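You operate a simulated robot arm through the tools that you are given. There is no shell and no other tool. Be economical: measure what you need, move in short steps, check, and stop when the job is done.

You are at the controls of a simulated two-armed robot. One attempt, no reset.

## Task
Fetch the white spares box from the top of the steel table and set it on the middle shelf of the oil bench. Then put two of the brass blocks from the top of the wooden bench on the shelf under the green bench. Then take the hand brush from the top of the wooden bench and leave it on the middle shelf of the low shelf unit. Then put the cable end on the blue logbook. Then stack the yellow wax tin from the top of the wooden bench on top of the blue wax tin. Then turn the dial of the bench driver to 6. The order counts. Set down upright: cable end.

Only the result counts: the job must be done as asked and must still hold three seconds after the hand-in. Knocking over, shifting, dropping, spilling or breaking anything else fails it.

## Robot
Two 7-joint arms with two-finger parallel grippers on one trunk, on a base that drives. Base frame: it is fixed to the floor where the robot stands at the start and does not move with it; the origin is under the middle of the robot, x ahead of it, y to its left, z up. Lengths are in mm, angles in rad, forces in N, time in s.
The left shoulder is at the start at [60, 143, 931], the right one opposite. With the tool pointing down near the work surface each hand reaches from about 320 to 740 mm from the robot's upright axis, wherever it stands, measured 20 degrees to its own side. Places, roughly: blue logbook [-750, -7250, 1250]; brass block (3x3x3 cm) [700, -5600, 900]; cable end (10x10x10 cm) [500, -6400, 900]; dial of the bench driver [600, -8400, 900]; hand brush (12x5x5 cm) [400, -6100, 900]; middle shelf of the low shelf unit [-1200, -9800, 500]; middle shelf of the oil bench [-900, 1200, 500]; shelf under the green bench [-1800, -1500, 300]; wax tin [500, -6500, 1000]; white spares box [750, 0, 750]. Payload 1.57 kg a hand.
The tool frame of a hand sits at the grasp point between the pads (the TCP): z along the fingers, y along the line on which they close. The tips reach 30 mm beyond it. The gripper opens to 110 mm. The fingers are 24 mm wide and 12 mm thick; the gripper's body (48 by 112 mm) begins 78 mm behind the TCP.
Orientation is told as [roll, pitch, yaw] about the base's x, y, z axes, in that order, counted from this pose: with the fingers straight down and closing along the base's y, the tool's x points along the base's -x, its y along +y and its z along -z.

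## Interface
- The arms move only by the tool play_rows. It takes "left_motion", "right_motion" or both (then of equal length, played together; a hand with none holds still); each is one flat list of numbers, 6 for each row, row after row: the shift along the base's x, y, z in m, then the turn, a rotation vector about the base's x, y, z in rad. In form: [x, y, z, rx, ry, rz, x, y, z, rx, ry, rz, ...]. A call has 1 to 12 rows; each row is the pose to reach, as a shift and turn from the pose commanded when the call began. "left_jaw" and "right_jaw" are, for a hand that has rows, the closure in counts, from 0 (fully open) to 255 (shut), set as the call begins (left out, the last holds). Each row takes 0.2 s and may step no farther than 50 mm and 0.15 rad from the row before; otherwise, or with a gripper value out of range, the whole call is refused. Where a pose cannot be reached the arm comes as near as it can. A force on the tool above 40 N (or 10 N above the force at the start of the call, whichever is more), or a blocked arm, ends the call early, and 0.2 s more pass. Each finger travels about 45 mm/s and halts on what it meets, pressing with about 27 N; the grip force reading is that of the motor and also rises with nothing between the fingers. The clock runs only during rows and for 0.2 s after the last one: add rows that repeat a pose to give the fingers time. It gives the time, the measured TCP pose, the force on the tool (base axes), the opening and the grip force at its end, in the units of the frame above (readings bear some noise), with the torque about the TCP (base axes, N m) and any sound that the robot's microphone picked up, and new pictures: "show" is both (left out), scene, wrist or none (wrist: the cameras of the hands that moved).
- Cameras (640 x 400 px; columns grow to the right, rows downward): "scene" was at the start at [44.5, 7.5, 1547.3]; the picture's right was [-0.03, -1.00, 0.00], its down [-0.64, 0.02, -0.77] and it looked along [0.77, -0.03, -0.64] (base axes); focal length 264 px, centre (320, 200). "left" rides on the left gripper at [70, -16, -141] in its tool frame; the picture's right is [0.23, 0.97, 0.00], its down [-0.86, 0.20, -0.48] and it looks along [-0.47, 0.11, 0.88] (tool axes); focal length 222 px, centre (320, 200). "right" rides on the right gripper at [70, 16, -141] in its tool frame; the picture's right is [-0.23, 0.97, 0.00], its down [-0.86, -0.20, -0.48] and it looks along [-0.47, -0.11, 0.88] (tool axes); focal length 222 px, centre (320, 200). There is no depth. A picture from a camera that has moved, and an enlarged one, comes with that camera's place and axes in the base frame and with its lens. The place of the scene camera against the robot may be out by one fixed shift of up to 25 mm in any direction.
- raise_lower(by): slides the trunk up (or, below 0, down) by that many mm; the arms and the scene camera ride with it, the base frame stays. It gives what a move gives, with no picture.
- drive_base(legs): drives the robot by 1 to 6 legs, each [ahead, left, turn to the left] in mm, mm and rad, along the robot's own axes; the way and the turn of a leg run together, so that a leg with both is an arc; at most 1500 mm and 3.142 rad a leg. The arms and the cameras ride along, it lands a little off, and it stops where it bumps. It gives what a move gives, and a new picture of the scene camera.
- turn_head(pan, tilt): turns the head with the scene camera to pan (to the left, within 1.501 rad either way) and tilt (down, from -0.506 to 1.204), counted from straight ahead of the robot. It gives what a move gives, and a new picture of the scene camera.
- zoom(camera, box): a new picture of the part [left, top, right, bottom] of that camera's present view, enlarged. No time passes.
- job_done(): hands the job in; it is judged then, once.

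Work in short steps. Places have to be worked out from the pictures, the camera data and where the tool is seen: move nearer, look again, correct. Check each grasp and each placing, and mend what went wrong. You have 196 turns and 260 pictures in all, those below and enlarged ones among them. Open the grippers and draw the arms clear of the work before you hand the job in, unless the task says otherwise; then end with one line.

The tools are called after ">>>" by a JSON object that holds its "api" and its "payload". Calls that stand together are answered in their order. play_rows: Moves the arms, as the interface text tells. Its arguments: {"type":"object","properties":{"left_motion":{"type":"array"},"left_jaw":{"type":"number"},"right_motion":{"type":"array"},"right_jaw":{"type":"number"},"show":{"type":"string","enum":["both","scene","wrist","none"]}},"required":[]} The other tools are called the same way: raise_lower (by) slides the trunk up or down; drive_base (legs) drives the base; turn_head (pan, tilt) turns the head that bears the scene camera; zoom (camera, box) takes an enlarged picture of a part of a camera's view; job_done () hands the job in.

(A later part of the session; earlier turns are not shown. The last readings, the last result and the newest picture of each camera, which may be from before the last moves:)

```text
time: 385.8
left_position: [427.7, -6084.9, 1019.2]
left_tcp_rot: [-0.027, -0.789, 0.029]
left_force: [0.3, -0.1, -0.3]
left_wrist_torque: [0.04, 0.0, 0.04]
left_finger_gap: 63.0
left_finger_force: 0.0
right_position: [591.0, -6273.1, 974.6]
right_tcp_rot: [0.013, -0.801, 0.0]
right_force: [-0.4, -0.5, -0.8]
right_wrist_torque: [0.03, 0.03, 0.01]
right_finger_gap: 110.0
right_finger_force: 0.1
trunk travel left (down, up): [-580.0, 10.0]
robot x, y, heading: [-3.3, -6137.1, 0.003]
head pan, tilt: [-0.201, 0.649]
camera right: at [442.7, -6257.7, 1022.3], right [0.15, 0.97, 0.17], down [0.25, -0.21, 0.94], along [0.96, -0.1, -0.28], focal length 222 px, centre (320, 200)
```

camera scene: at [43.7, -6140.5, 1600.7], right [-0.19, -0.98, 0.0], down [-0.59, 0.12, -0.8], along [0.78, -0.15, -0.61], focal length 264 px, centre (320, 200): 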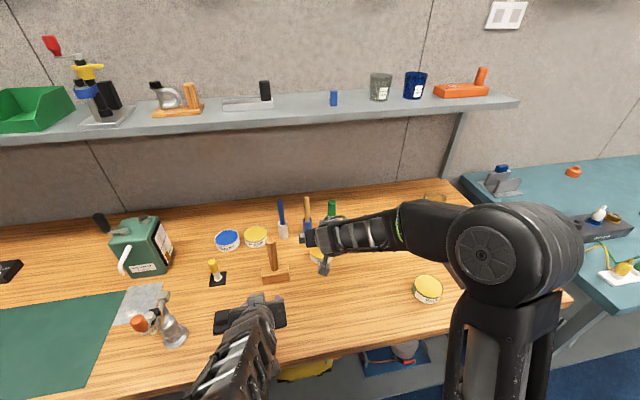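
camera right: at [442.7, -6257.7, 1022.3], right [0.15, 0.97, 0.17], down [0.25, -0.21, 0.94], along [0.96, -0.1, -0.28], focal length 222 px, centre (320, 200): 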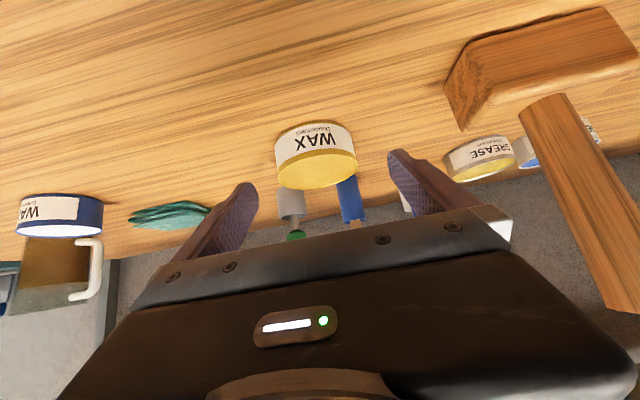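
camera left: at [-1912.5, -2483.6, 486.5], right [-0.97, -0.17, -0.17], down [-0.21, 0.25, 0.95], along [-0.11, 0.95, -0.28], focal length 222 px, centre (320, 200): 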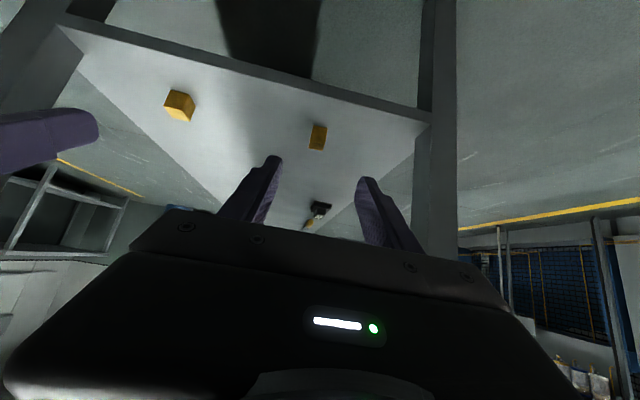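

Advancing to the grasp pose around the tin.

>>> {"api": "play_rows", "payload": {"right_motion": [0.013, -0.003, -0.012, 0, 0, 0, 0.026, -0.003, -0.024, 0, 0, 0, 0.04, -0.003, -0.034, 0, 0, 0, 0.052, -0.003, -0.038, 0, 0, 0, 0.052, -0.003, -0.038, 0, 0, 0], "show": "wrist"}}

```text
time: 387.0
left_position: [429.3, -6084.4, 1019.2]
left_tcp_rot: [-0.029, -0.788, 0.029]
left_force: [0.2, 0.5, 0.3]
left_wrist_torque: [-0.05, 0.01, -0.03]
left_finger_gap: 62.7
left_finger_force: 0.1
right_position: [645.0, -6276.1, 938.0]
right_tcp_rot: [0.016, -0.802, 0.0]
right_force: [-0.3, -0.7, 0.2]
right_wrist_torque: [-0.02, 0.0, 0.0]
right_finger_gap: 109.9
right_finger_force: 0.1
trunk travel left (down, up): [-580.0, 10.0]
robot x, y, heading: [-2.2, -6135.1, 0.002]
head pan, tilt: [-0.201, 0.649]
camera right: at [495.4, -6261.9, 985.2], right [0.15, 0.97, 0.17], down [0.25, -0.21, 0.95], along [0.96, -0.1, -0.28], focal length 222 px, centre (320, 200)
```

right: 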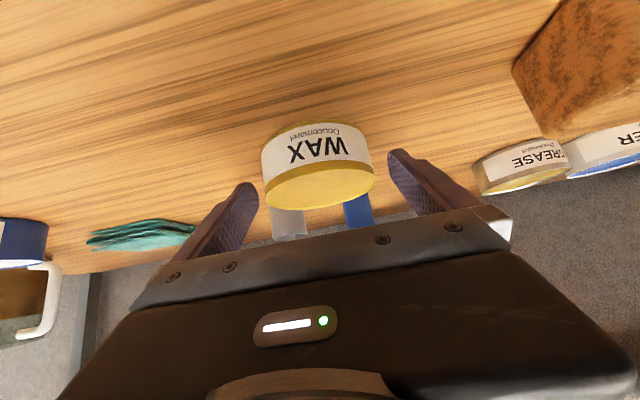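

Slight advance and close on the tin.

>>> {"api": "play_rows", "payload": {"right_motion": [0.005, 0, -0.003, 0, 0, 0, 0.005, 0, -0.003, 0, 0, 0], "show": "none"}}

>>> {"api": "play_rows", "payload": {"right_motion": [0, 0, 0, 0, 0, 0, 0, 0, 0, 0, 0, 0, 0, 0, 0, 0, 0, 0, 0, 0, 0, 0, 0, 0], "right_jaw": 255, "show": "none"}}

>>> {"api": "play_rows", "payload": {"right_motion": [0, 0, 0.02, 0, 0, 0, 0, 0, 0.05, 0, 0, 0, -0.02, 0, 0.08, 0, 0, 0, -0.06, 0, 0.1, 0, 0, 0, -0.1, 0, 0.12, 0, 0, 0]}}

```text
time: 387.6
left_position: [428.4, -6084.3, 1020.1]
left_tcp_rot: [-0.028, -0.789, 0.029]
left_force: [0.0, -0.3, -0.7]
left_wrist_torque: [0.0, -0.03, 0.0]
left_finger_gap: 62.5
left_finger_force: 0.1
right_position: [649.8, -6276.7, 934.3]
right_tcp_rot: [0.014, -0.801, -0.001]
right_force: [0.6, 0.4, -1.0]
right_wrist_torque: [-0.01, 0.0, -0.01]
right_finger_gap: 110.3
right_finger_force: 0.0
trunk travel left (down, up): [-580.0, 10.0]
robot x, y, heading: [-3.4, -6133.3, 0.005]
head pan, tilt: [-0.201, 0.649]
```

```text
time: 388.6
left_position: [428.9, -6083.4, 1019.1]
left_tcp_rot: [-0.028, -0.789, 0.029]
left_force: [0.5, 0.3, -0.1]
left_wrist_torque: [-0.01, 0.01, -0.03]
left_finger_gap: 62.6
left_finger_force: 0.0
right_position: [649.3, -6275.8, 934.1]
right_tcp_rot: [0.014, -0.8, 0.0]
right_force: [0.9, -0.2, -0.5]
right_wrist_torque: [-0.07, 0.04, -0.03]
right_finger_gap: 80.3
right_finger_force: 26.9
trunk travel left (down, up): [-580.0, 10.0]
robot x, y, heading: [-5.2, -6131.8, 0.007]
head pan, tilt: [-0.201, 0.649]
```

```text
time: 389.8
left_position: [428.2, -6083.7, 1019.3]
left_tcp_rot: [-0.029, -0.791, 0.029]
left_force: [0.1, -0.2, 0.4]
left_wrist_torque: [0.0, -0.02, -0.02]
left_finger_gap: 62.5
left_finger_force: 0.0
right_position: [546.5, -6276.3, 1056.3]
right_tcp_rot: [0.015, -0.802, -0.001]
right_force: [-0.4, 0.7, -2.4]
right_wrist_torque: [-0.01, -0.02, -0.01]
right_finger_gap: 80.4
right_finger_force: 26.8
trunk travel left (down, up): [-580.0, 10.0]
robot x, y, heading: [-3.9, -6130.8, 0.008]
head pan, tilt: [-0.201, 0.649]
camera scene: at [40.1, -6140.7, 1600.8], right [-0.19, -0.98, 0.0], down [-0.59, 0.12, -0.8], along [0.78, -0.15, -0.6], focal length 264 px, centre (320, 200)
camera right: at [397.6, -6262.1, 1103.8], right [0.15, 0.97, 0.17], down [0.25, -0.21, 0.95], along [0.96, -0.1, -0.28], focal length 222 px, centre (320, 200)
```

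scene: 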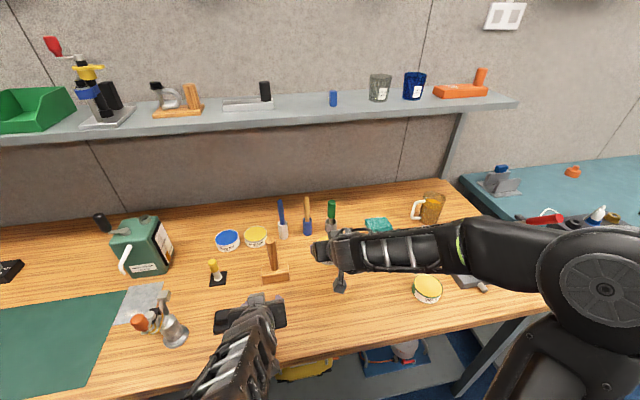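
right: 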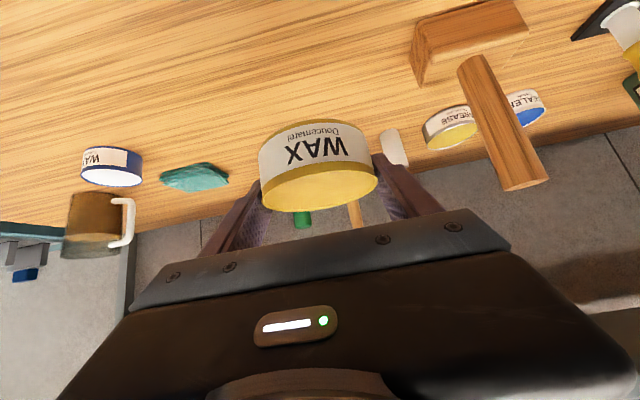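

The tin is held (80 mm). I'm sliding the base 295 mm in -y to reach the blue tin.

>>> {"api": "drive_base", "payload": {"legs": [[0, -290, 0]]}}

>>> {"api": "zoom", "payload": {"camera": "right", "box": [0, 0, 640, 400]}}

>>> {"api": "zoom", "payload": {"camera": "scene", "box": [280, 160, 480, 285]}}

```text
time: 391.8
left_position: [429.3, -6376.3, 1019.0]
left_tcp_rot: [-0.026, -0.788, 0.028]
left_force: [0.6, -0.2, 0.0]
left_wrist_torque: [0.05, 0.02, 0.0]
left_finger_gap: 62.7
left_finger_force: 0.0
right_position: [549.5, -6567.6, 1055.7]
right_tcp_rot: [0.012, -0.802, -0.002]
right_force: [0.9, -1.0, -2.4]
right_wrist_torque: [0.06, -0.01, 0.0]
right_finger_gap: 80.8
right_finger_force: 26.8
trunk travel left (down, up): [-580.0, 10.0]
robot x, y, heading: [-2.6, -6422.2, 0.007]
head pan, tilt: [-0.201, 0.649]
camera scene: at [43.4, -6432.7, 1600.7], right [-0.19, -0.98, 0.0], down [-0.59, 0.12, -0.8], along [0.78, -0.15, -0.6], focal length 264 px, centre (320, 200)
```

scene: 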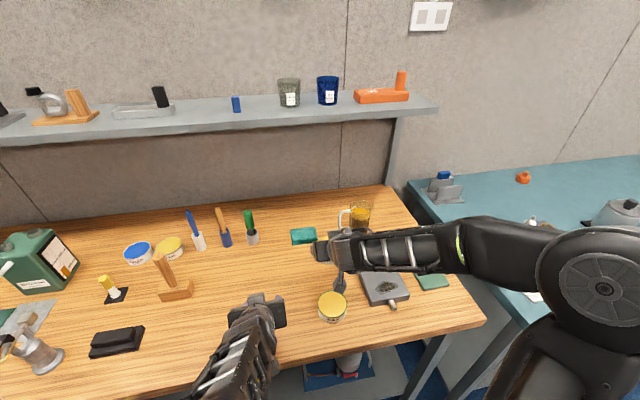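

```text
1.00 times, centred on (320, 200) of right (not enlarged: the box is as wide or as high as the picture)
camera zoom: at [400.8, -6553.9, 1103.1], right [0.15, 0.97, 0.17], down [0.25, -0.21, 0.94], along [0.96, -0.1, -0.28], focal length 222 px, centre (320, 200)
```

zoom: 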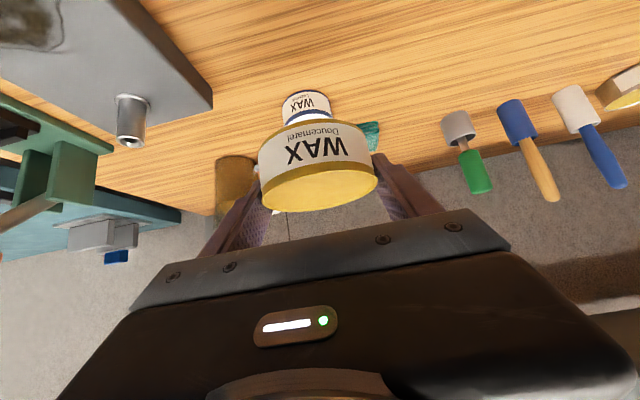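

```text
3.20 times, centred on (380, 222) of scene
camera zoom: at [43.4, -6432.7, 1600.7], right [-0.19, -0.98, 0.0], down [-0.59, 0.12, -0.8], along [0.78, -0.15, -0.6], focal length 845 px, centre (128, 128)
```

zoom: 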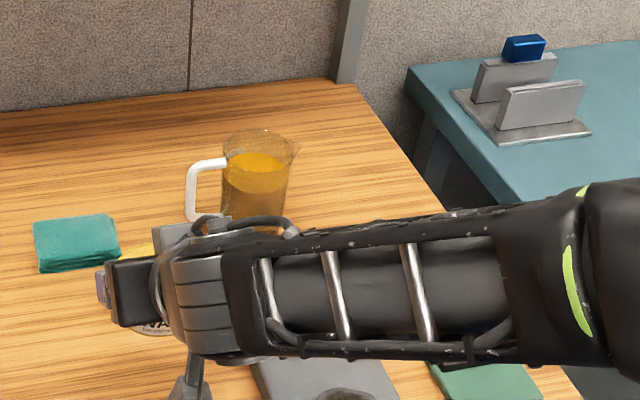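

The blue tin centre is ≈(658,-6576). I'm moving the yellow tin above it, staying 25-30 mm high.

>>> {"api": "play_rows", "payload": {"right_motion": [0.03, -0.003, -0.01, 0, 0, 0, 0.06, -0.006, -0.025, 0, 0, 0, 0.085, -0.008, -0.04, 0, 0, 0, 0.098, -0.008, -0.055, 0, 0, 0, 0.098, -0.008, -0.055, 0, 0, 0]}}

>>> {"api": "zoom", "payload": {"camera": "right", "box": [200, 50, 440, 200]}}

>>> {"api": "zoom", "payload": {"camera": "scene", "box": [290, 190, 420, 271]}}

```text
time: 393.0
left_position: [430.1, -6374.1, 1018.9]
left_tcp_rot: [-0.029, -0.787, 0.03]
left_force: [-0.5, -0.1, 0.5]
left_wrist_torque: [0.01, 0.01, 0.0]
left_finger_gap: 62.5
left_finger_force: 0.1
right_position: [648.3, -6575.2, 1000.5]
right_tcp_rot: [0.013, -0.801, 0.0]
right_force: [-0.3, 0.6, -1.7]
right_wrist_torque: [-0.03, 0.01, 0.01]
right_finger_gap: 80.5
right_finger_force: 26.8
trunk travel left (down, up): [-580.0, 10.0]
robot x, y, heading: [0.2, -6425.1, 0.01]
head pan, tilt: [-0.201, 0.649]
camera scene: at [43.2, -6431.4, 1600.8], right [-0.19, -0.98, 0.0], down [-0.59, 0.12, -0.8], along [0.78, -0.15, -0.6], focal length 264 px, centre (320, 200)
camera right: at [498.5, -6560.6, 1048.4], right [0.15, 0.97, 0.17], down [0.25, -0.21, 0.94], along [0.96, -0.1, -0.28], focal length 222 px, centre (320, 200)
```

scene: 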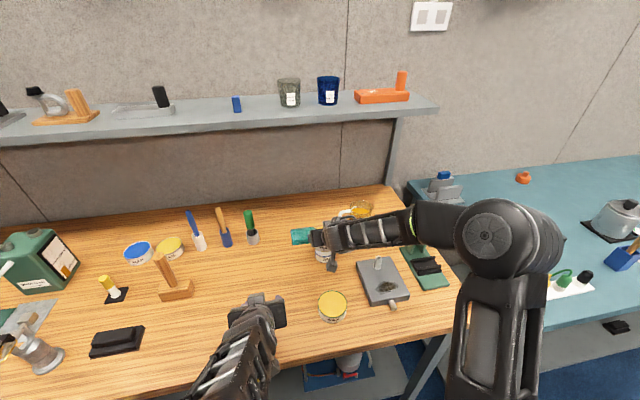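
right: 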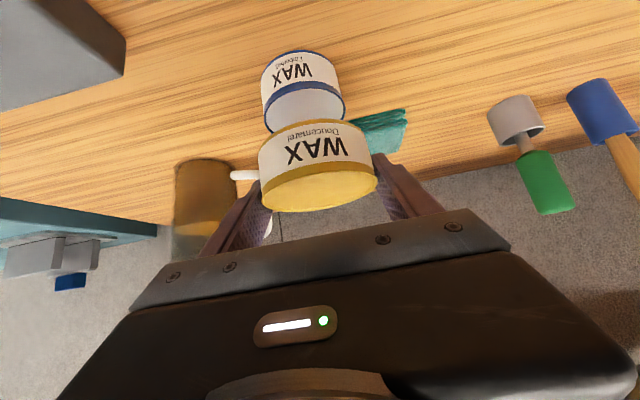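

```text
2.67 times, centred on (320, 125) of right
camera zoom: at [498.5, -6560.6, 1048.4], right [0.15, 0.97, 0.17], down [0.25, -0.21, 0.94], along [0.96, -0.1, -0.28], focal length 592 px, centre (320, 400)
```

zoom: 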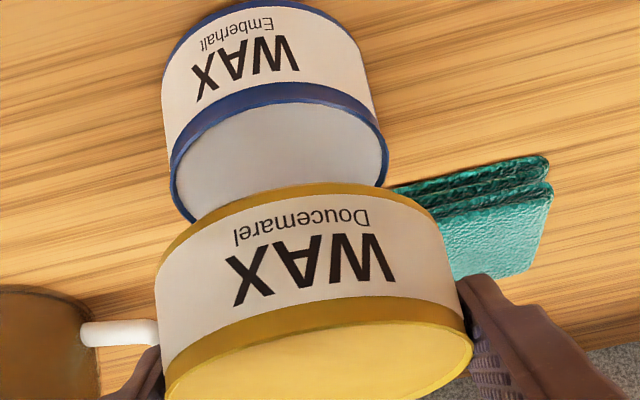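

```text
4.92 times, centred on (355, 230) of scene
camera zoom: at [43.2, -6431.4, 1600.8], right [-0.19, -0.98, 0.0], down [-0.59, 0.12, -0.8], along [0.78, -0.15, -0.6], focal length 1300 px, centre (148, 50)
```

zoom: 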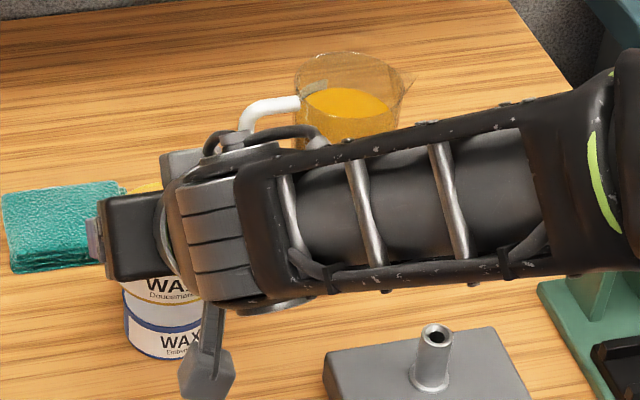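

Laterally aligned to within ~1 mm, and x is within ~3 mm. The blue tin's top is at z≈933, so I'm lowering.

>>> {"api": "play_rows", "payload": {"right_motion": [0.003, -0.001, -0.01, 0, 0, 0, 0.003, -0.001, -0.02, 0, 0, 0, 0.003, -0.001, -0.026, 0, 0, 0, 0.003, -0.001, -0.026, 0, 0, 0], "show": "none"}}

>>> {"api": "zoom", "payload": {"camera": "right", "box": [200, 50, 440, 200]}}

>>> {"api": "zoom", "payload": {"camera": "scene", "box": [290, 210, 390, 285]}}

```text
time: 394.0
left_position: [429.5, -6374.8, 1019.8]
left_tcp_rot: [-0.027, -0.789, 0.031]
left_force: [0.6, 0.9, 0.0]
left_wrist_torque: [0.02, -0.01, 0.0]
left_finger_gap: 62.7
left_finger_force: 0.0
right_position: [651.5, -6575.8, 974.6]
right_tcp_rot: [0.013, -0.799, -0.002]
right_force: [0.5, -0.3, -2.2]
right_wrist_torque: [0.01, 0.01, 0.03]
right_finger_gap: 80.3
right_finger_force: 27.2
trunk travel left (down, up): [-580.0, 10.0]
robot x, y, heading: [-1.0, -6424.2, 0.003]
head pan, tilt: [-0.201, 0.649]
```

```text
2.67 times, centred on (320, 125) of right
camera zoom: at [501.4, -6561.6, 1022.6], right [0.15, 0.97, 0.17], down [0.25, -0.21, 0.94], along [0.96, -0.1, -0.28], focal length 592 px, centre (320, 400)
```

zoom: 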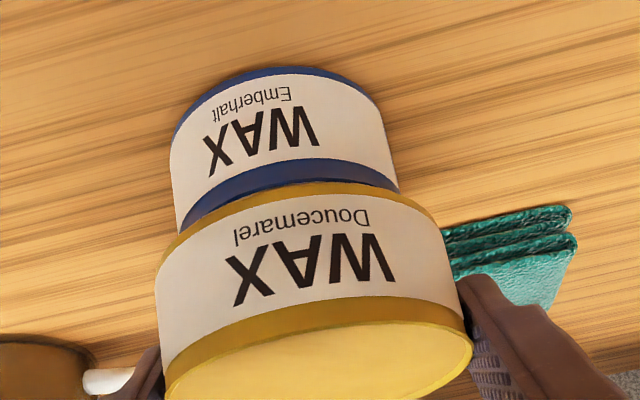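

```text
5.33 times, centred on (340, 248) of scene
camera zoom: at [43.3, -6431.3, 1600.7], right [-0.19, -0.98, 0.0], down [-0.59, 0.12, -0.8], along [0.78, -0.15, -0.6], focal length 1408 px, centre (213, -53)
```

zoom: 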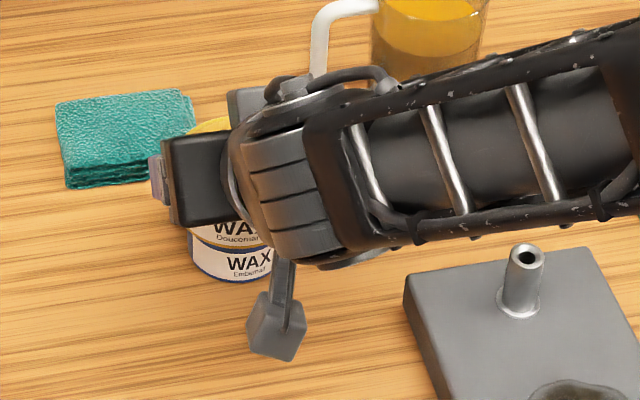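

I'm shifting y by 3 mm and lowering in fine steps to contact.

>>> {"api": "play_rows", "payload": {"right_motion": [0.001, -0.003, 0, 0, 0, 0, 0.001, -0.003, -0.003, 0, 0, 0, 0.001, -0.003, -0.005, 0, 0, 0], "show": "none"}}

>>> {"api": "play_rows", "payload": {"right_motion": [0, 0, -0.002, 0, 0, 0, 0, 0, -0.003, 0, 0, 0], "show": "none"}}

```text
time: 394.8
left_position: [429.5, -6375.8, 1018.6]
left_tcp_rot: [-0.028, -0.789, 0.032]
left_force: [-0.2, -0.4, 0.3]
left_wrist_torque: [0.0, -0.01, 0.02]
left_finger_gap: 62.5
left_finger_force: 0.3
right_position: [652.7, -6579.7, 970.5]
right_tcp_rot: [0.014, -0.802, -0.001]
right_force: [0.5, 0.1, 0.2]
right_wrist_torque: [-0.01, 0.03, 0.02]
right_finger_gap: 80.6
right_finger_force: 27.2
trunk travel left (down, up): [-580.0, 10.0]
robot x, y, heading: [-0.7, -6424.7, 0.002]
head pan, tilt: [-0.201, 0.649]
```

```text
time: 395.4
left_position: [428.2, -6374.4, 1020.1]
left_tcp_rot: [-0.026, -0.79, 0.029]
left_force: [0.2, 0.2, 0.9]
left_wrist_torque: [-0.01, 0.0, 0.02]
left_finger_gap: 62.7
left_finger_force: 0.1
right_position: [652.4, -6578.9, 971.6]
right_tcp_rot: [0.012, -0.807, 0.0]
right_force: [-3.0, -1.3, 17.5]
right_wrist_torque: [0.05, 0.39, 0.0]
right_finger_gap: 80.5
right_finger_force: 27.1
trunk travel left (down, up): [-580.0, 10.0]
robot x, y, heading: [-3.9, -6421.9, 0.008]
head pan, tilt: [-0.201, 0.649]
```

Contact at TCP ~971 (17 N). I'm relieving slightly, checking, then opening.

>>> {"api": "play_rows", "payload": {"right_motion": [0, 0, 0.003, 0, 0, 0, 0, 0, 0.003, 0, 0, 0], "show": "wrist"}}

>>> {"api": "play_rows", "payload": {"right_motion": [0, 0, 0, 0, 0, 0, 0, 0, 0, 0, 0, 0, 0, 0, 0, 0, 0, 0, 0, 0, 0, 0, 0, 0], "right_jaw": 15, "show": "wrist"}}

```text
time: 396.0
left_position: [429.1, -6373.7, 1019.7]
left_tcp_rot: [-0.027, -0.79, 0.03]
left_force: [0.5, -1.1, 0.4]
left_wrist_torque: [0.02, -0.03, 0.0]
left_finger_gap: 62.8
left_finger_force: 0.0
right_position: [652.7, -6579.0, 970.9]
right_tcp_rot: [0.016, -0.8, 0.0]
right_force: [3.3, -0.1, 9.0]
right_wrist_torque: [0.08, -0.35, -0.02]
right_finger_gap: 80.6
right_finger_force: 26.9
trunk travel left (down, up): [-580.0, 10.0]
robot x, y, heading: [-1.1, -6424.7, 0.005]
head pan, tilt: [-0.201, 0.649]
camera right: at [502.8, -6564.8, 1018.1], right [0.15, 0.97, 0.17], down [0.25, -0.21, 0.95], along [0.96, -0.1, -0.28], focal length 222 px, centre (320, 200)
```

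right: 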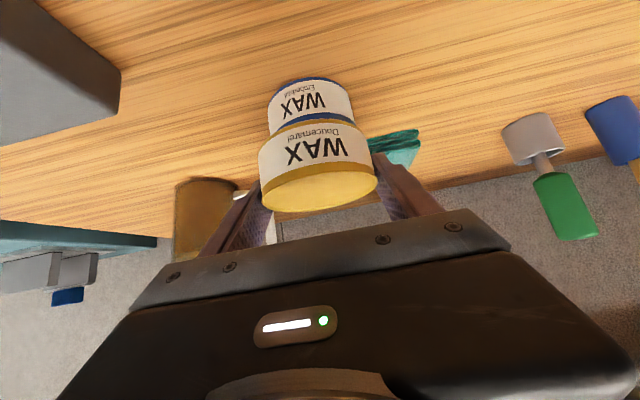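

```text
time: 397.0
left_position: [430.1, -6374.8, 1018.9]
left_tcp_rot: [-0.027, -0.789, 0.029]
left_force: [1.6, -0.2, -0.8]
left_wrist_torque: [-0.03, 0.01, -0.01]
left_finger_gap: 62.7
left_finger_force: 0.0
right_position: [653.2, -6579.8, 969.8]
right_tcp_rot: [0.014, -0.8, -0.002]
right_force: [-0.1, -0.5, 0.1]
right_wrist_torque: [0.01, 0.0, 0.01]
right_finger_gap: 103.4
right_finger_force: 0.1
trunk travel left (down, up): [-580.0, 10.0]
robot x, y, heading: [0.9, -6423.3, 0.002]
head pan, tilt: [-0.201, 0.649]
camera right: at [502.8, -6565.1, 1017.9], right [0.15, 0.97, 0.17], down [0.25, -0.21, 0.94], along [0.96, -0.1, -0.28], focal length 222 px, centre (320, 200)
```

right: 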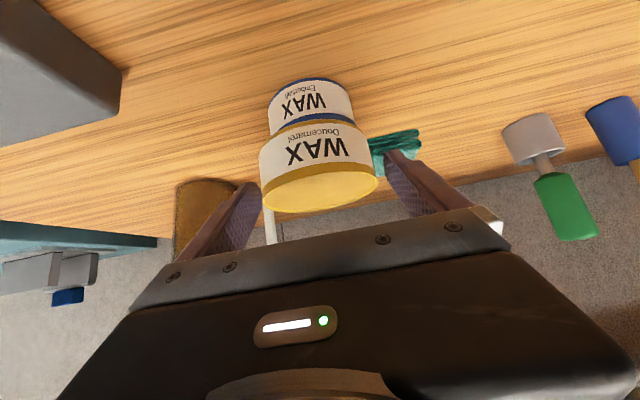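

The stack is standing. Withdrawing the hand back and up along the tool axis.

>>> {"api": "play_rows", "payload": {"right_motion": [-0.02, 0, 0.01, 0, 0, 0, -0.05, 0, 0.035, 0, 0, 0, -0.09, 0, 0.06, 0, 0, 0, -0.13, 0, 0.08, 0, 0, 0], "right_jaw": 0}}

>>> {"api": "zoom", "payload": {"camera": "scene", "box": [270, 180, 430, 280]}}

```text
time: 398.0
left_position: [429.8, -6374.9, 1020.5]
left_tcp_rot: [-0.028, -0.79, 0.029]
left_force: [-1.3, -0.2, 0.1]
left_wrist_torque: [-0.02, 0.0, -0.01]
left_finger_gap: 62.7
left_finger_force: 0.0
right_position: [517.9, -6577.0, 1051.5]
right_tcp_rot: [0.014, -0.8, -0.003]
right_force: [0.1, 0.5, -0.1]
right_wrist_torque: [0.01, -0.01, -0.01]
right_finger_gap: 109.8
right_finger_force: 0.2
trunk travel left (down, up): [-580.0, 10.0]
robot x, y, heading: [0.7, -6427.4, 0.001]
head pan, tilt: [-0.201, 0.649]
camera scene: at [41.7, -6431.1, 1600.8], right [-0.19, -0.98, 0.0], down [-0.59, 0.12, -0.8], along [0.78, -0.15, -0.6], focal length 264 px, centre (320, 200)
camera right: at [369.2, -6564.2, 1098.7], right [0.15, 0.97, 0.17], down [0.25, -0.21, 0.94], along [0.96, -0.1, -0.28], focal length 222 px, centre (320, 200)
```

scene: 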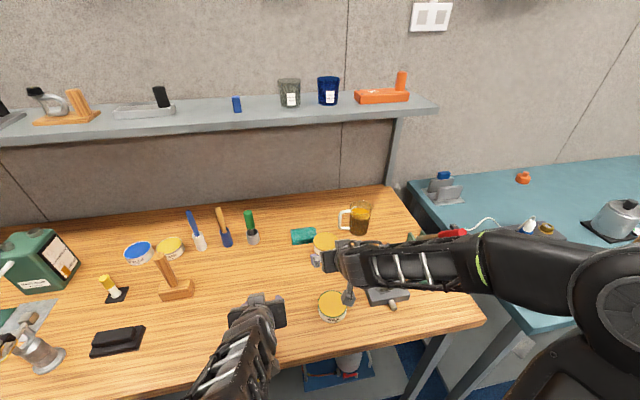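
right: 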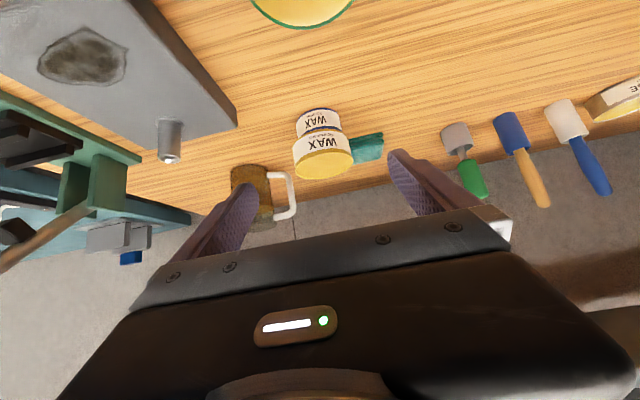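

```text
4.00 times, centred on (350, 230) of scene
camera zoom: at [41.7, -6431.1, 1600.8], right [-0.19, -0.98, 0.0], down [-0.59, 0.12, -0.8], along [0.78, -0.15, -0.6], focal length 1056 px, centre (200, 80)
```

zoom: 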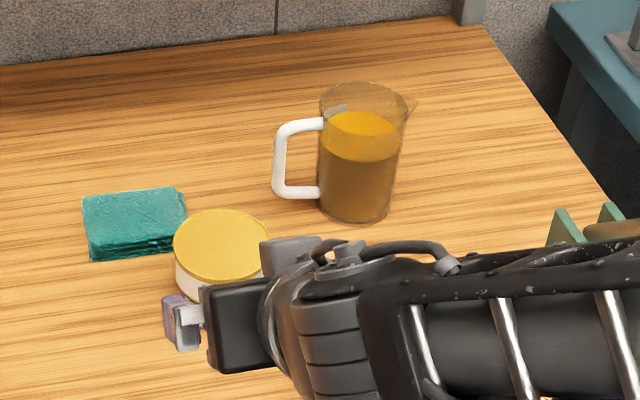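

The stack is fine. Next is the bench driver dial: I'm backing off and sliding along the aisle to y≈-8350.

>>> {"api": "drive_base", "payload": {"legs": [[-260, 0, 0], [0, -1450, 0], [0, -450, 0]]}}

>>> {"api": "turn_head", "payload": {"pan": 0.0, "tilt": 0.6}}

```text
time: 409.1
left_position: [192.8, -8287.3, 1020.0]
left_tcp_rot: [-0.029, -0.789, 0.033]
left_force: [0.7, 0.7, 0.2]
left_wrist_torque: [0.01, -0.02, -0.01]
left_finger_gap: 62.8
left_finger_force: 0.1
right_position: [283.6, -8491.2, 1050.2]
right_tcp_rot: [0.014, -0.801, 0.003]
right_force: [0.4, 0.0, 0.7]
right_wrist_torque: [0.0, -0.01, -0.02]
right_finger_gap: 110.1
right_finger_force: 0.0
trunk travel left (down, up): [-580.0, 10.0]
robot x, y, heading: [-240.9, -8337.0, 0.01]
head pan, tilt: [-0.201, 0.649]
camera scene: at [-194.1, -8346.2, 1600.7], right [-0.19, -0.98, 0.0], down [-0.59, 0.12, -0.8], along [0.78, -0.15, -0.6], focal length 264 px, centre (320, 200)
```

scene: 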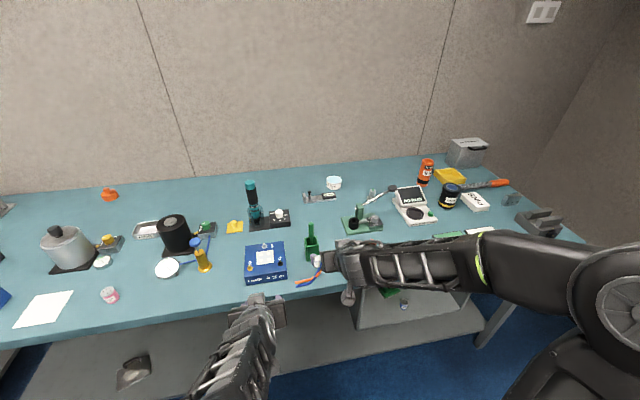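

```text
time: 409.8
left_position: [192.5, -8287.6, 1019.5]
left_tcp_rot: [-0.028, -0.788, 0.034]
left_force: [-0.4, -0.2, -0.7]
left_wrist_torque: [0.01, 0.01, -0.03]
left_finger_gap: 62.7
left_finger_force: 0.0
right_position: [283.3, -8491.4, 1050.9]
right_tcp_rot: [0.013, -0.801, 0.002]
right_force: [0.3, -0.2, -0.1]
right_wrist_torque: [0.01, -0.05, 0.02]
right_finger_gap: 110.1
right_finger_force: 0.1
trunk travel left (down, up): [-580.0, 10.0]
robot x, y, heading: [-240.0, -8335.9, 0.006]
head pan, tilt: [0.0, 0.6]
camera scene: at [-190.9, -8327.9, 1605.0], right [0.01, -1.0, 0.0], down [-0.57, 0.0, -0.82], along [0.82, 0.01, -0.57], focal length 264 px, centre (320, 200)
```

scene: 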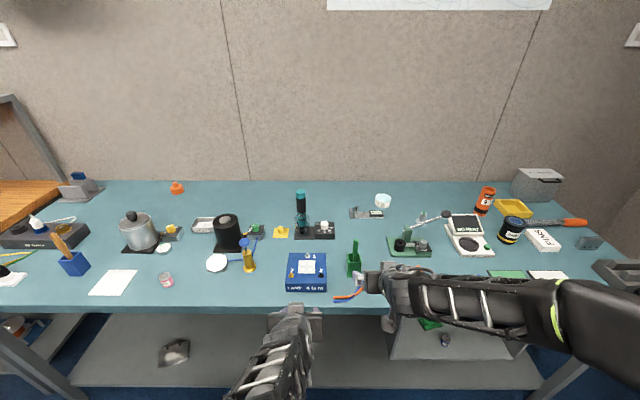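

Zooming on the driver unit with a dial.

>>> {"api": "zoom", "payload": {"camera": "scene", "box": [265, 180, 365, 245]}}

>>> {"api": "zoom", "payload": {"camera": "scene", "box": [260, 235, 460, 325]}}

```text
6.15 times, centred on (315, 212) of scene
camera zoom: at [-190.9, -8327.9, 1605.0], right [0.01, -1.0, 0.0], down [-0.57, 0.0, -0.82], along [0.82, 0.01, -0.57], focal length 1625 px, centre (351, 123)
```

zoom: 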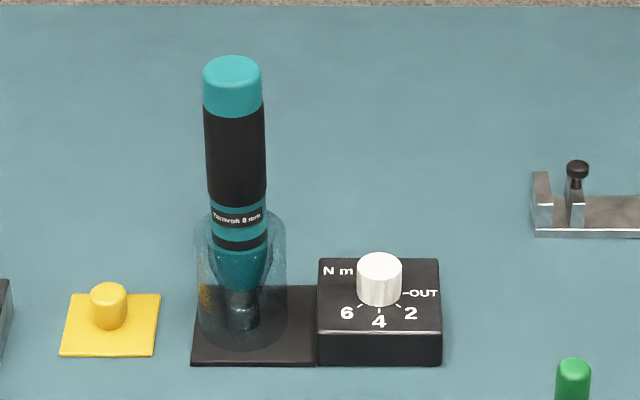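

```text
3.20 times, centred on (360, 280) of scene
camera zoom: at [-190.9, -8327.9, 1605.0], right [0.01, -1.0, 0.0], down [-0.57, 0.0, -0.82], along [0.82, 0.01, -0.57], focal length 845 px, centre (192, -56)
```

zoom: 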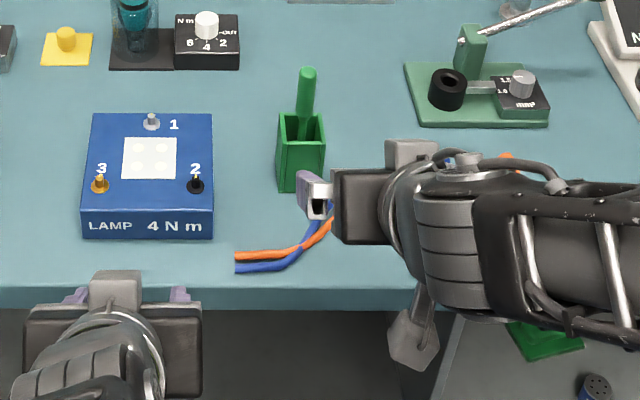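

>>> {"api": "zoom", "payload": {"camera": "scene", "box": [310, 212, 342, 236]}}

>>> {"api": "zoom", "payload": {"camera": "right", "box": [200, 0, 640, 275]}}

```text
16.00 times, centred on (326, 224) of scene
camera zoom: at [-190.9, -8327.9, 1605.0], right [0.01, -1.0, 0.0], down [-0.57, 0.0, -0.82], along [0.82, 0.01, -0.57], focal length 4225 px, centre (224, -184)
```

zoom: 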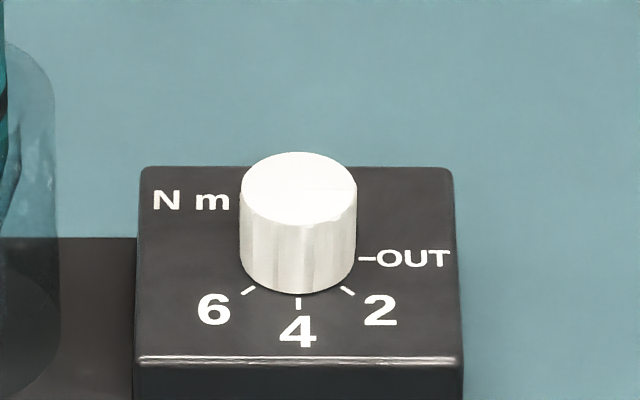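

```text
1.45 times, centred on (420, 138) of right
camera zoom: at [133.9, -8477.5, 1098.3], right [0.15, 0.97, 0.17], down [0.25, -0.21, 0.94], along [0.96, -0.09, -0.28], focal length 323 px, centre (174, 291)
```

zoom: 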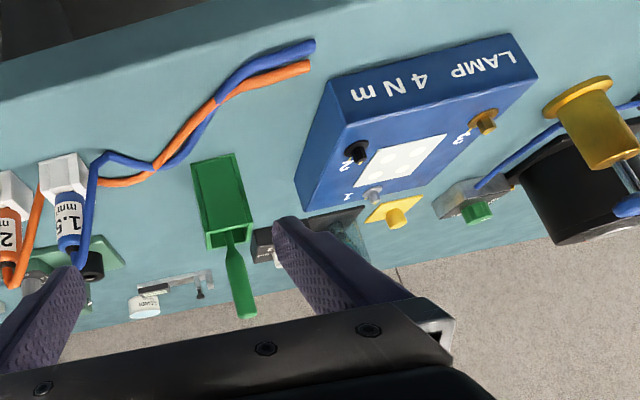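

The dial appears to point to OUT; 2, 4 and 6 follow clockwise at 45° steps. I'm raising the right hand out of the way and bringing the left hand to vertical.

>>> {"api": "play_rows", "payload": {"left_motion": [0.01, 0, 0.01, 0, 0.13, 0, 0.02, 0, 0.02, 0, 0.26, 0, 0.03, 0, 0.03, 0, 0.39, 0, 0.04, 0, 0.04, 0, 0.52, 0, 0.05, 0, 0.05, 0, 0.65, 0, 0.06, 0, 0.06, 0, 0.787, 0], "right_motion": [0, 0, 0.02, 0, 0, 0, 0, 0, 0.04, 0, 0, 0, 0, 0, 0.06, 0, 0, 0, 0, 0, 0.08, 0, 0, 0, 0, 0, 0.1, 0, 0, 0, 0, 0, 0.13, 0, 0, 0], "left_jaw": 110, "show": "none"}}

>>> {"api": "drive_base", "payload": {"legs": [[200, 0, 0]]}}

>>> {"api": "zoom", "payload": {"camera": "left", "box": [0, 0, 640, 400]}}

```text
time: 411.2
left_position: [252.8, -8287.0, 1078.6]
left_tcp_rot: [-0.003, 0.002, 0.024]
left_force: [-0.7, -0.4, 0.3]
left_wrist_torque: [0.01, 0.01, 0.01]
left_finger_gap: 62.6
left_finger_force: 0.1
right_position: [284.1, -8490.6, 1181.9]
right_tcp_rot: [0.012, -0.799, 0.004]
right_force: [-0.2, 0.6, 0.9]
right_wrist_torque: [-0.02, 0.01, -0.01]
right_finger_gap: 110.3
right_finger_force: 0.1
trunk travel left (down, up): [-580.0, 10.0]
robot x, y, heading: [-237.9, -8336.7, 0.007]
head pan, tilt: [0.0, 0.6]
```

```text
time: 412.8
left_position: [457.4, -8288.0, 1077.9]
left_tcp_rot: [-0.006, -0.001, 0.019]
left_force: [-0.1, 0.4, -0.2]
left_wrist_torque: [-0.02, 0.04, -0.04]
left_finger_gap: 62.6
left_finger_force: 0.2
right_position: [487.8, -8491.2, 1181.9]
right_tcp_rot: [0.014, -0.8, 0.0]
right_force: [-0.1, 0.6, -0.5]
right_wrist_torque: [0.01, 0.04, -0.01]
right_finger_gap: 110.0
right_finger_force: 0.0
trunk travel left (down, up): [-580.0, 10.0]
robot x, y, heading: [-35.2, -8337.4, 0.008]
head pan, tilt: [0.0, 0.6]
camera scene: at [14.5, -8326.7, 1605.0], right [0.01, -1.0, 0.0], down [-0.57, 0.0, -0.82], along [0.82, 0.0, -0.57], focal length 264 px, centre (320, 200)
```

scene: 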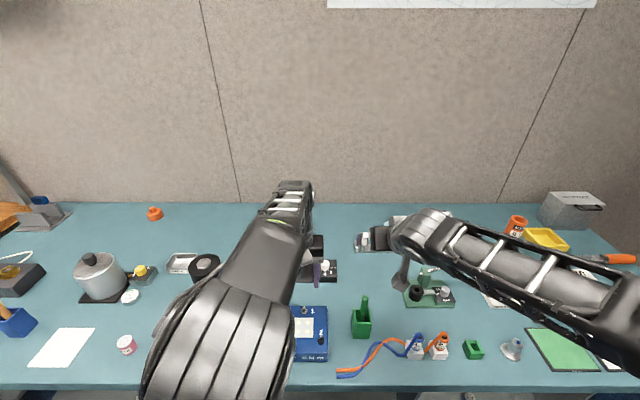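

```text
1.00 times, centred on (320, 200) of left (not enlarged: the box is as wide or as high as the picture)
camera zoom: at [388.1, -8304.7, 1220.4], right [-0.25, 0.97, -0.01], down [0.85, 0.22, 0.48], along [0.47, 0.11, -0.88], focal length 222 px, centre (320, 200)
```

zoom: 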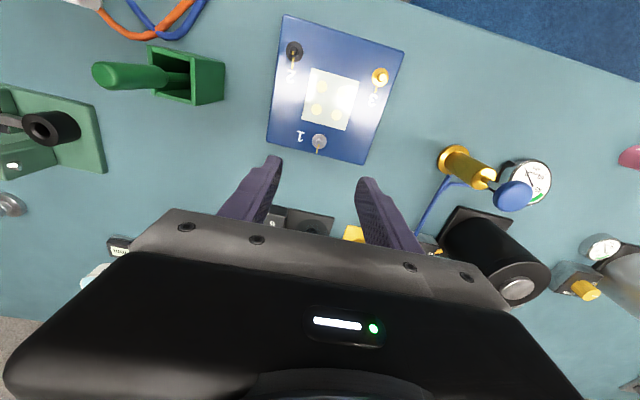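

>>> {"api": "zoom", "payload": {"camera": "scene", "box": [290, 230, 370, 290]}}

```text
6.67 times, centred on (330, 260) of scene
camera zoom: at [14.5, -8326.7, 1605.0], right [0.01, -1.0, 0.0], down [-0.57, 0.0, -0.82], along [0.82, 0.0, -0.57], focal length 1761 px, centre (253, -200)
```

zoom: 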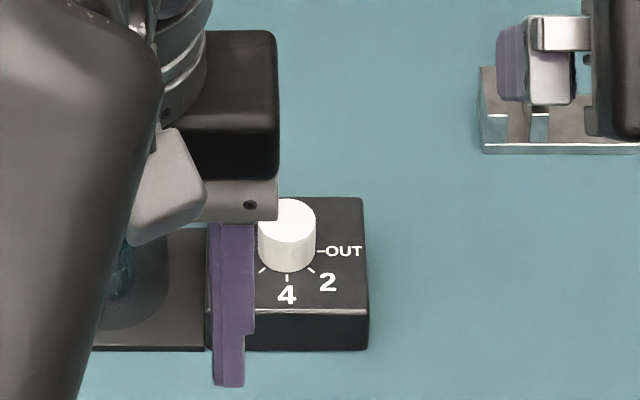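

Estimated knob position is ≈(630,-8354, top 936). I'm moving the left hand short of it and shifting the right hand aside.

>>> {"api": "play_rows", "payload": {"left_motion": [0.02, -0.016, -0.004, 0, 0, 0, 0.04, -0.033, -0.008, 0, 0, 0, 0.07, -0.05, -0.012, 0, 0, -0.01, 0.103, -0.066, -0.018, 0, 0, -0.019, 0.103, -0.066, -0.018, 0, 0, -0.019], "right_motion": [-0.01, -0.03, 0, 0, 0, 0, -0.02, -0.06, 0, 0, 0, 0, -0.03, -0.08, 0, 0, 0, 0, -0.03, -0.08, 0, 0, 0, 0, -0.03, -0.08, 0, 0, 0, 0]}}

>>> {"api": "zoom", "payload": {"camera": "left", "box": [240, 140, 400, 240]}}

```text
time: 414.0
left_position: [558.0, -8356.9, 1060.9]
left_tcp_rot: [-0.005, -0.004, 0.002]
left_force: [0.3, -0.5, -0.4]
left_wrist_torque: [-0.01, -0.02, 0.02]
left_finger_gap: 62.7
left_finger_force: 0.1
right_position: [455.4, -8572.3, 1181.7]
right_tcp_rot: [0.014, -0.8, 0.001]
right_force: [-0.6, -0.6, -0.6]
right_wrist_torque: [0.0, 0.0, -0.02]
right_finger_gap: 109.9
right_finger_force: 0.1
trunk travel left (down, up): [-580.0, 10.0]
robot x, y, heading: [-31.2, -8334.6, 0.006]
head pan, tilt: [0.0, 0.6]
camera scene: at [11.8, -8326.8, 1605.1], right [0.01, -1.0, 0.0], down [-0.56, 0.0, -0.83], along [0.83, 0.0, -0.56], focal length 264 px, centre (320, 200)
camera right: at [305.5, -8557.2, 1229.3], right [0.15, 0.97, 0.17], down [0.25, -0.21, 0.95], along [0.96, -0.1, -0.28], focal length 222 px, centre (320, 200)
camera left: at [488.1, -8371.8, 1203.2], right [-0.23, 0.97, -0.01], down [0.85, 0.2, 0.48], along [0.47, 0.1, -0.88], focal length 222 px, centre (320, 200)
```

scene: 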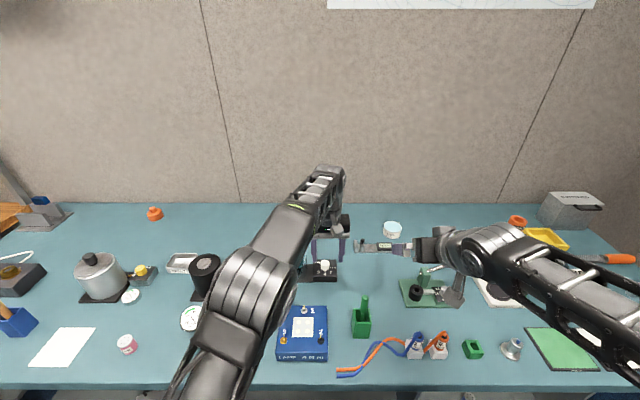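
right: 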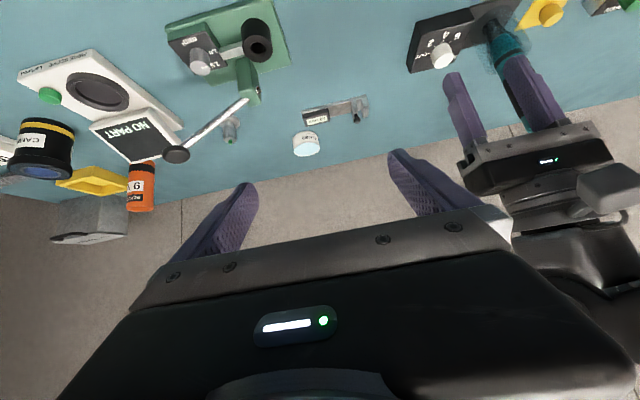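
left: 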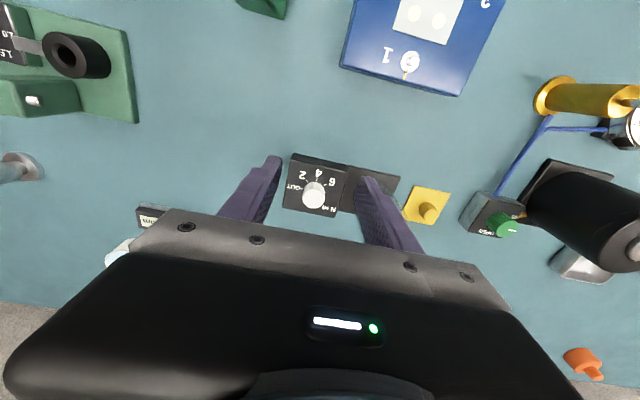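

```text
4.00 times, centred on (320, 190) of left
camera zoom: at [488.1, -8371.8, 1203.2], right [-0.23, 0.97, -0.01], down [0.85, 0.2, 0.48], along [0.47, 0.1, -0.88], focal length 888 px, centre (320, 240)
```

zoom: 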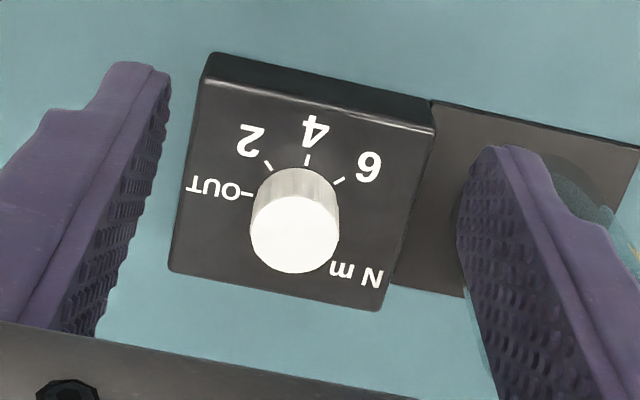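

>>> {"api": "zoom", "payload": {"camera": "left", "box": [296, 176, 332, 212]}}

>>> {"api": "zoom", "payload": {"camera": "right", "box": [410, 10, 490, 80]}}

```text
11.11 times, centred on (314, 194) of left
camera zoom: at [488.1, -8371.8, 1203.2], right [-0.23, 0.97, -0.01], down [0.85, 0.2, 0.48], along [0.47, 0.1, -0.88], focal length 2468 px, centre (387, 267)
```

zoom: 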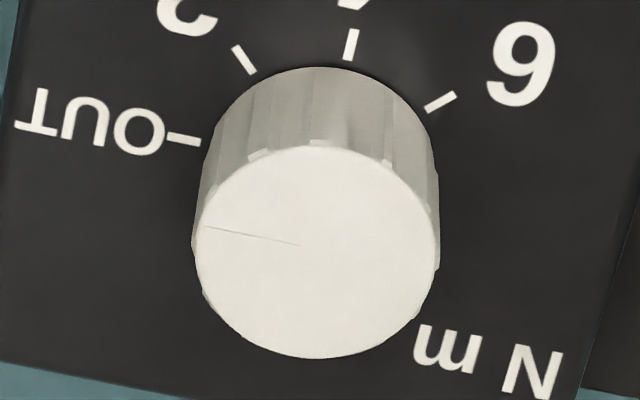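

```text
5.71 times, centred on (450, 45) of right
camera zoom: at [305.5, -8557.2, 1229.3], right [0.15, 0.97, 0.17], down [0.25, -0.21, 0.95], along [0.96, -0.1, -0.28], focal length 1269 px, centre (-423, 1086)
```

zoom: 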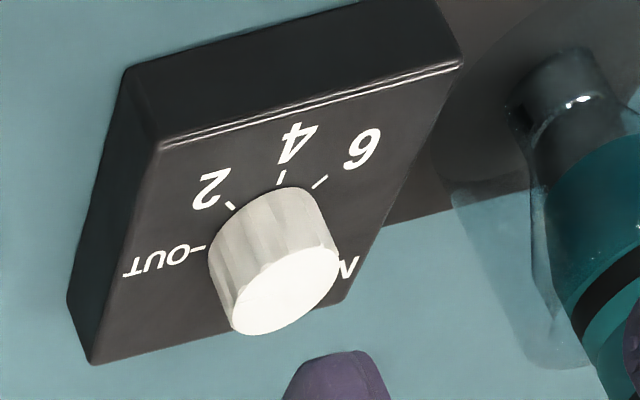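

The pointer line is clear: it points to OUT, so I need a 135° clockwise turn. Knob centre is ≈(631,-8350), top z≈936, 30 mm across. I'm yawing the left hand to +0.8 and moving above the knob.

>>> {"api": "play_rows", "payload": {"left_motion": [0, 0, 0, 0, 0, 0.135, 0.01, 0, 0, 0, 0, 0.27, 0.02, 0.002, 0, 0, 0, 0.4, 0.035, 0.004, 0, 0, 0, 0.535, 0.05, 0.006, -0.01, 0, 0, 0.67, 0.065, 0.007, -0.03, 0, 0, 0.8, 0.073, 0.007, -0.06, 0, 0, 0.8, 0.073, 0.007, -0.06, 0, 0, 0.8]}}

>>> {"api": "zoom", "payload": {"camera": "scene", "box": [280, 215, 380, 290]}}

```text
time: 415.8
left_position: [600.4, -8311.3, 999.7]
left_tcp_rot: [-0.017, -0.008, 0.799]
left_force: [0.3, 0.0, 0.1]
left_wrist_torque: [0.02, 0.05, 0.03]
left_finger_gap: 62.8
left_finger_force: 0.1
left hand out of reach, approached as far as the arm can: row 3, 4, 5, 6, 7, 8
right_position: [458.8, -8571.9, 1178.8]
right_tcp_rot: [0.013, -0.799, -0.001]
right_force: [1.5, -1.1, 0.1]
right_wrist_torque: [-0.01, 0.03, 0.02]
right_finger_gap: 109.9
right_finger_force: 0.0
trunk travel left (down, up): [-580.0, 10.0]
robot x, y, heading: [-32.2, -8336.7, 0.003]
head pan, tilt: [0.0, 0.6]
camera scene: at [16.0, -8327.7, 1604.9], right [0.01, -1.0, 0.0], down [-0.57, 0.0, -0.82], along [0.82, 0.0, -0.57], focal length 264 px, centre (320, 200)
camera left: at [562.5, -8372.0, 1140.4], right [-0.86, 0.52, -0.02], down [0.44, 0.75, 0.48], along [0.26, 0.41, -0.88], focal length 222 px, centre (320, 200)
```

scene: 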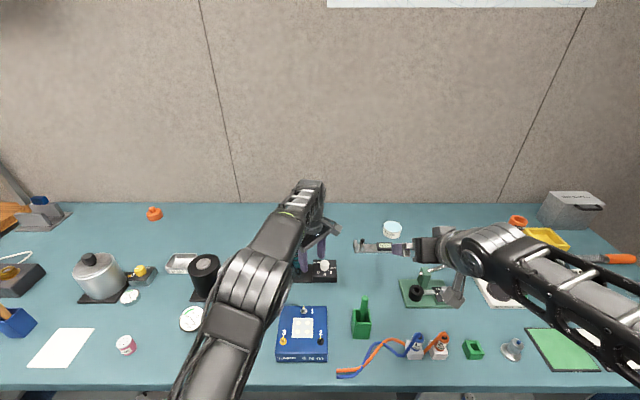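
left: 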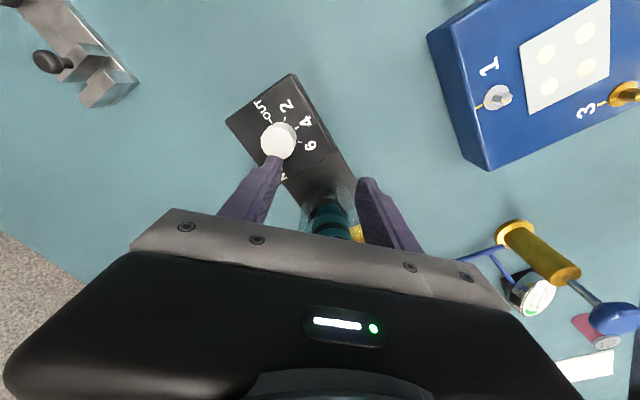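

```text
5.33 times, centred on (330, 252) of scene
camera zoom: at [16.0, -8327.7, 1604.9], right [0.01, -1.0, 0.0], down [-0.57, 0.0, -0.82], along [0.82, 0.0, -0.57], focal length 1408 px, centre (267, -80)
```

zoom: 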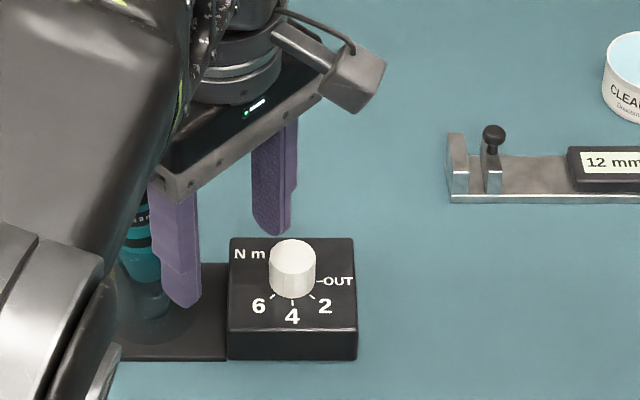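

The reach limit skewed the pose close to the driver handle. I'm raising straight up at once, then backing, before repositioning the base.

>>> {"api": "play_rows", "payload": {"left_motion": [0, -0.003, 0.03, 0, 0, 0, 0, -0.006, 0.06, 0, 0, 0, -0.01, -0.01, 0.09, 0, 0, 0, -0.03, -0.01, 0.12, 0, 0, 0, -0.07, -0.01, 0.13, 0, 0, 0, -0.11, -0.01, 0.13, 0, 0, 0]}}

```text
time: 417.2
left_position: [481.6, -8317.3, 1126.8]
left_tcp_rot: [-0.01, -0.004, 0.8]
left_force: [-0.2, 0.6, 0.3]
left_wrist_torque: [-0.02, -0.09, 0.01]
left_finger_gap: 62.7
left_finger_force: 0.0
left hand out of reach, approached as far as the arm can: row 2, 3, 4, 5
right_position: [451.3, -8570.1, 1184.0]
right_tcp_rot: [0.013, -0.804, 0.0]
right_force: [-0.8, 0.1, 1.2]
right_wrist_torque: [-0.02, -0.04, -0.03]
right_finger_gap: 110.1
right_finger_force: 0.1
trunk travel left (down, up): [-580.0, 10.0]
robot x, y, heading: [-36.6, -8338.3, 0.005]
head pan, tilt: [0.0, 0.6]
camera scene: at [7.1, -8326.0, 1605.3], right [0.01, -1.0, 0.0], down [-0.56, 0.0, -0.83], along [0.83, 0.0, -0.56], focal length 264 px, centre (320, 200)
camera left: at [444.8, -8378.2, 1268.4], right [-0.86, 0.51, -0.01], down [0.45, 0.75, 0.48], along [0.25, 0.41, -0.88], focal length 222 px, centre (320, 200)
```

scene: 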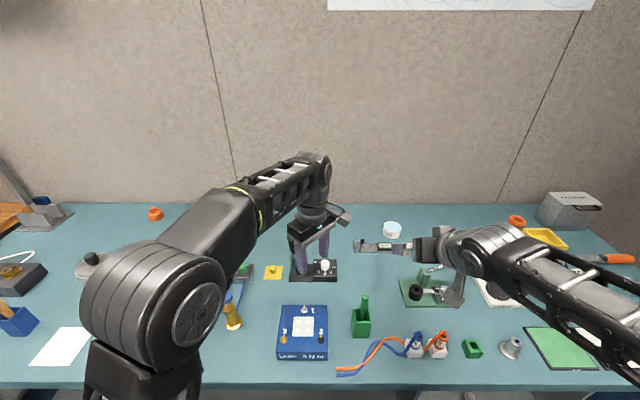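
left: 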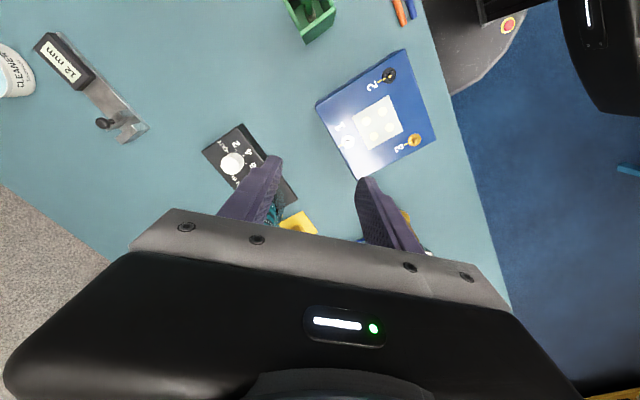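

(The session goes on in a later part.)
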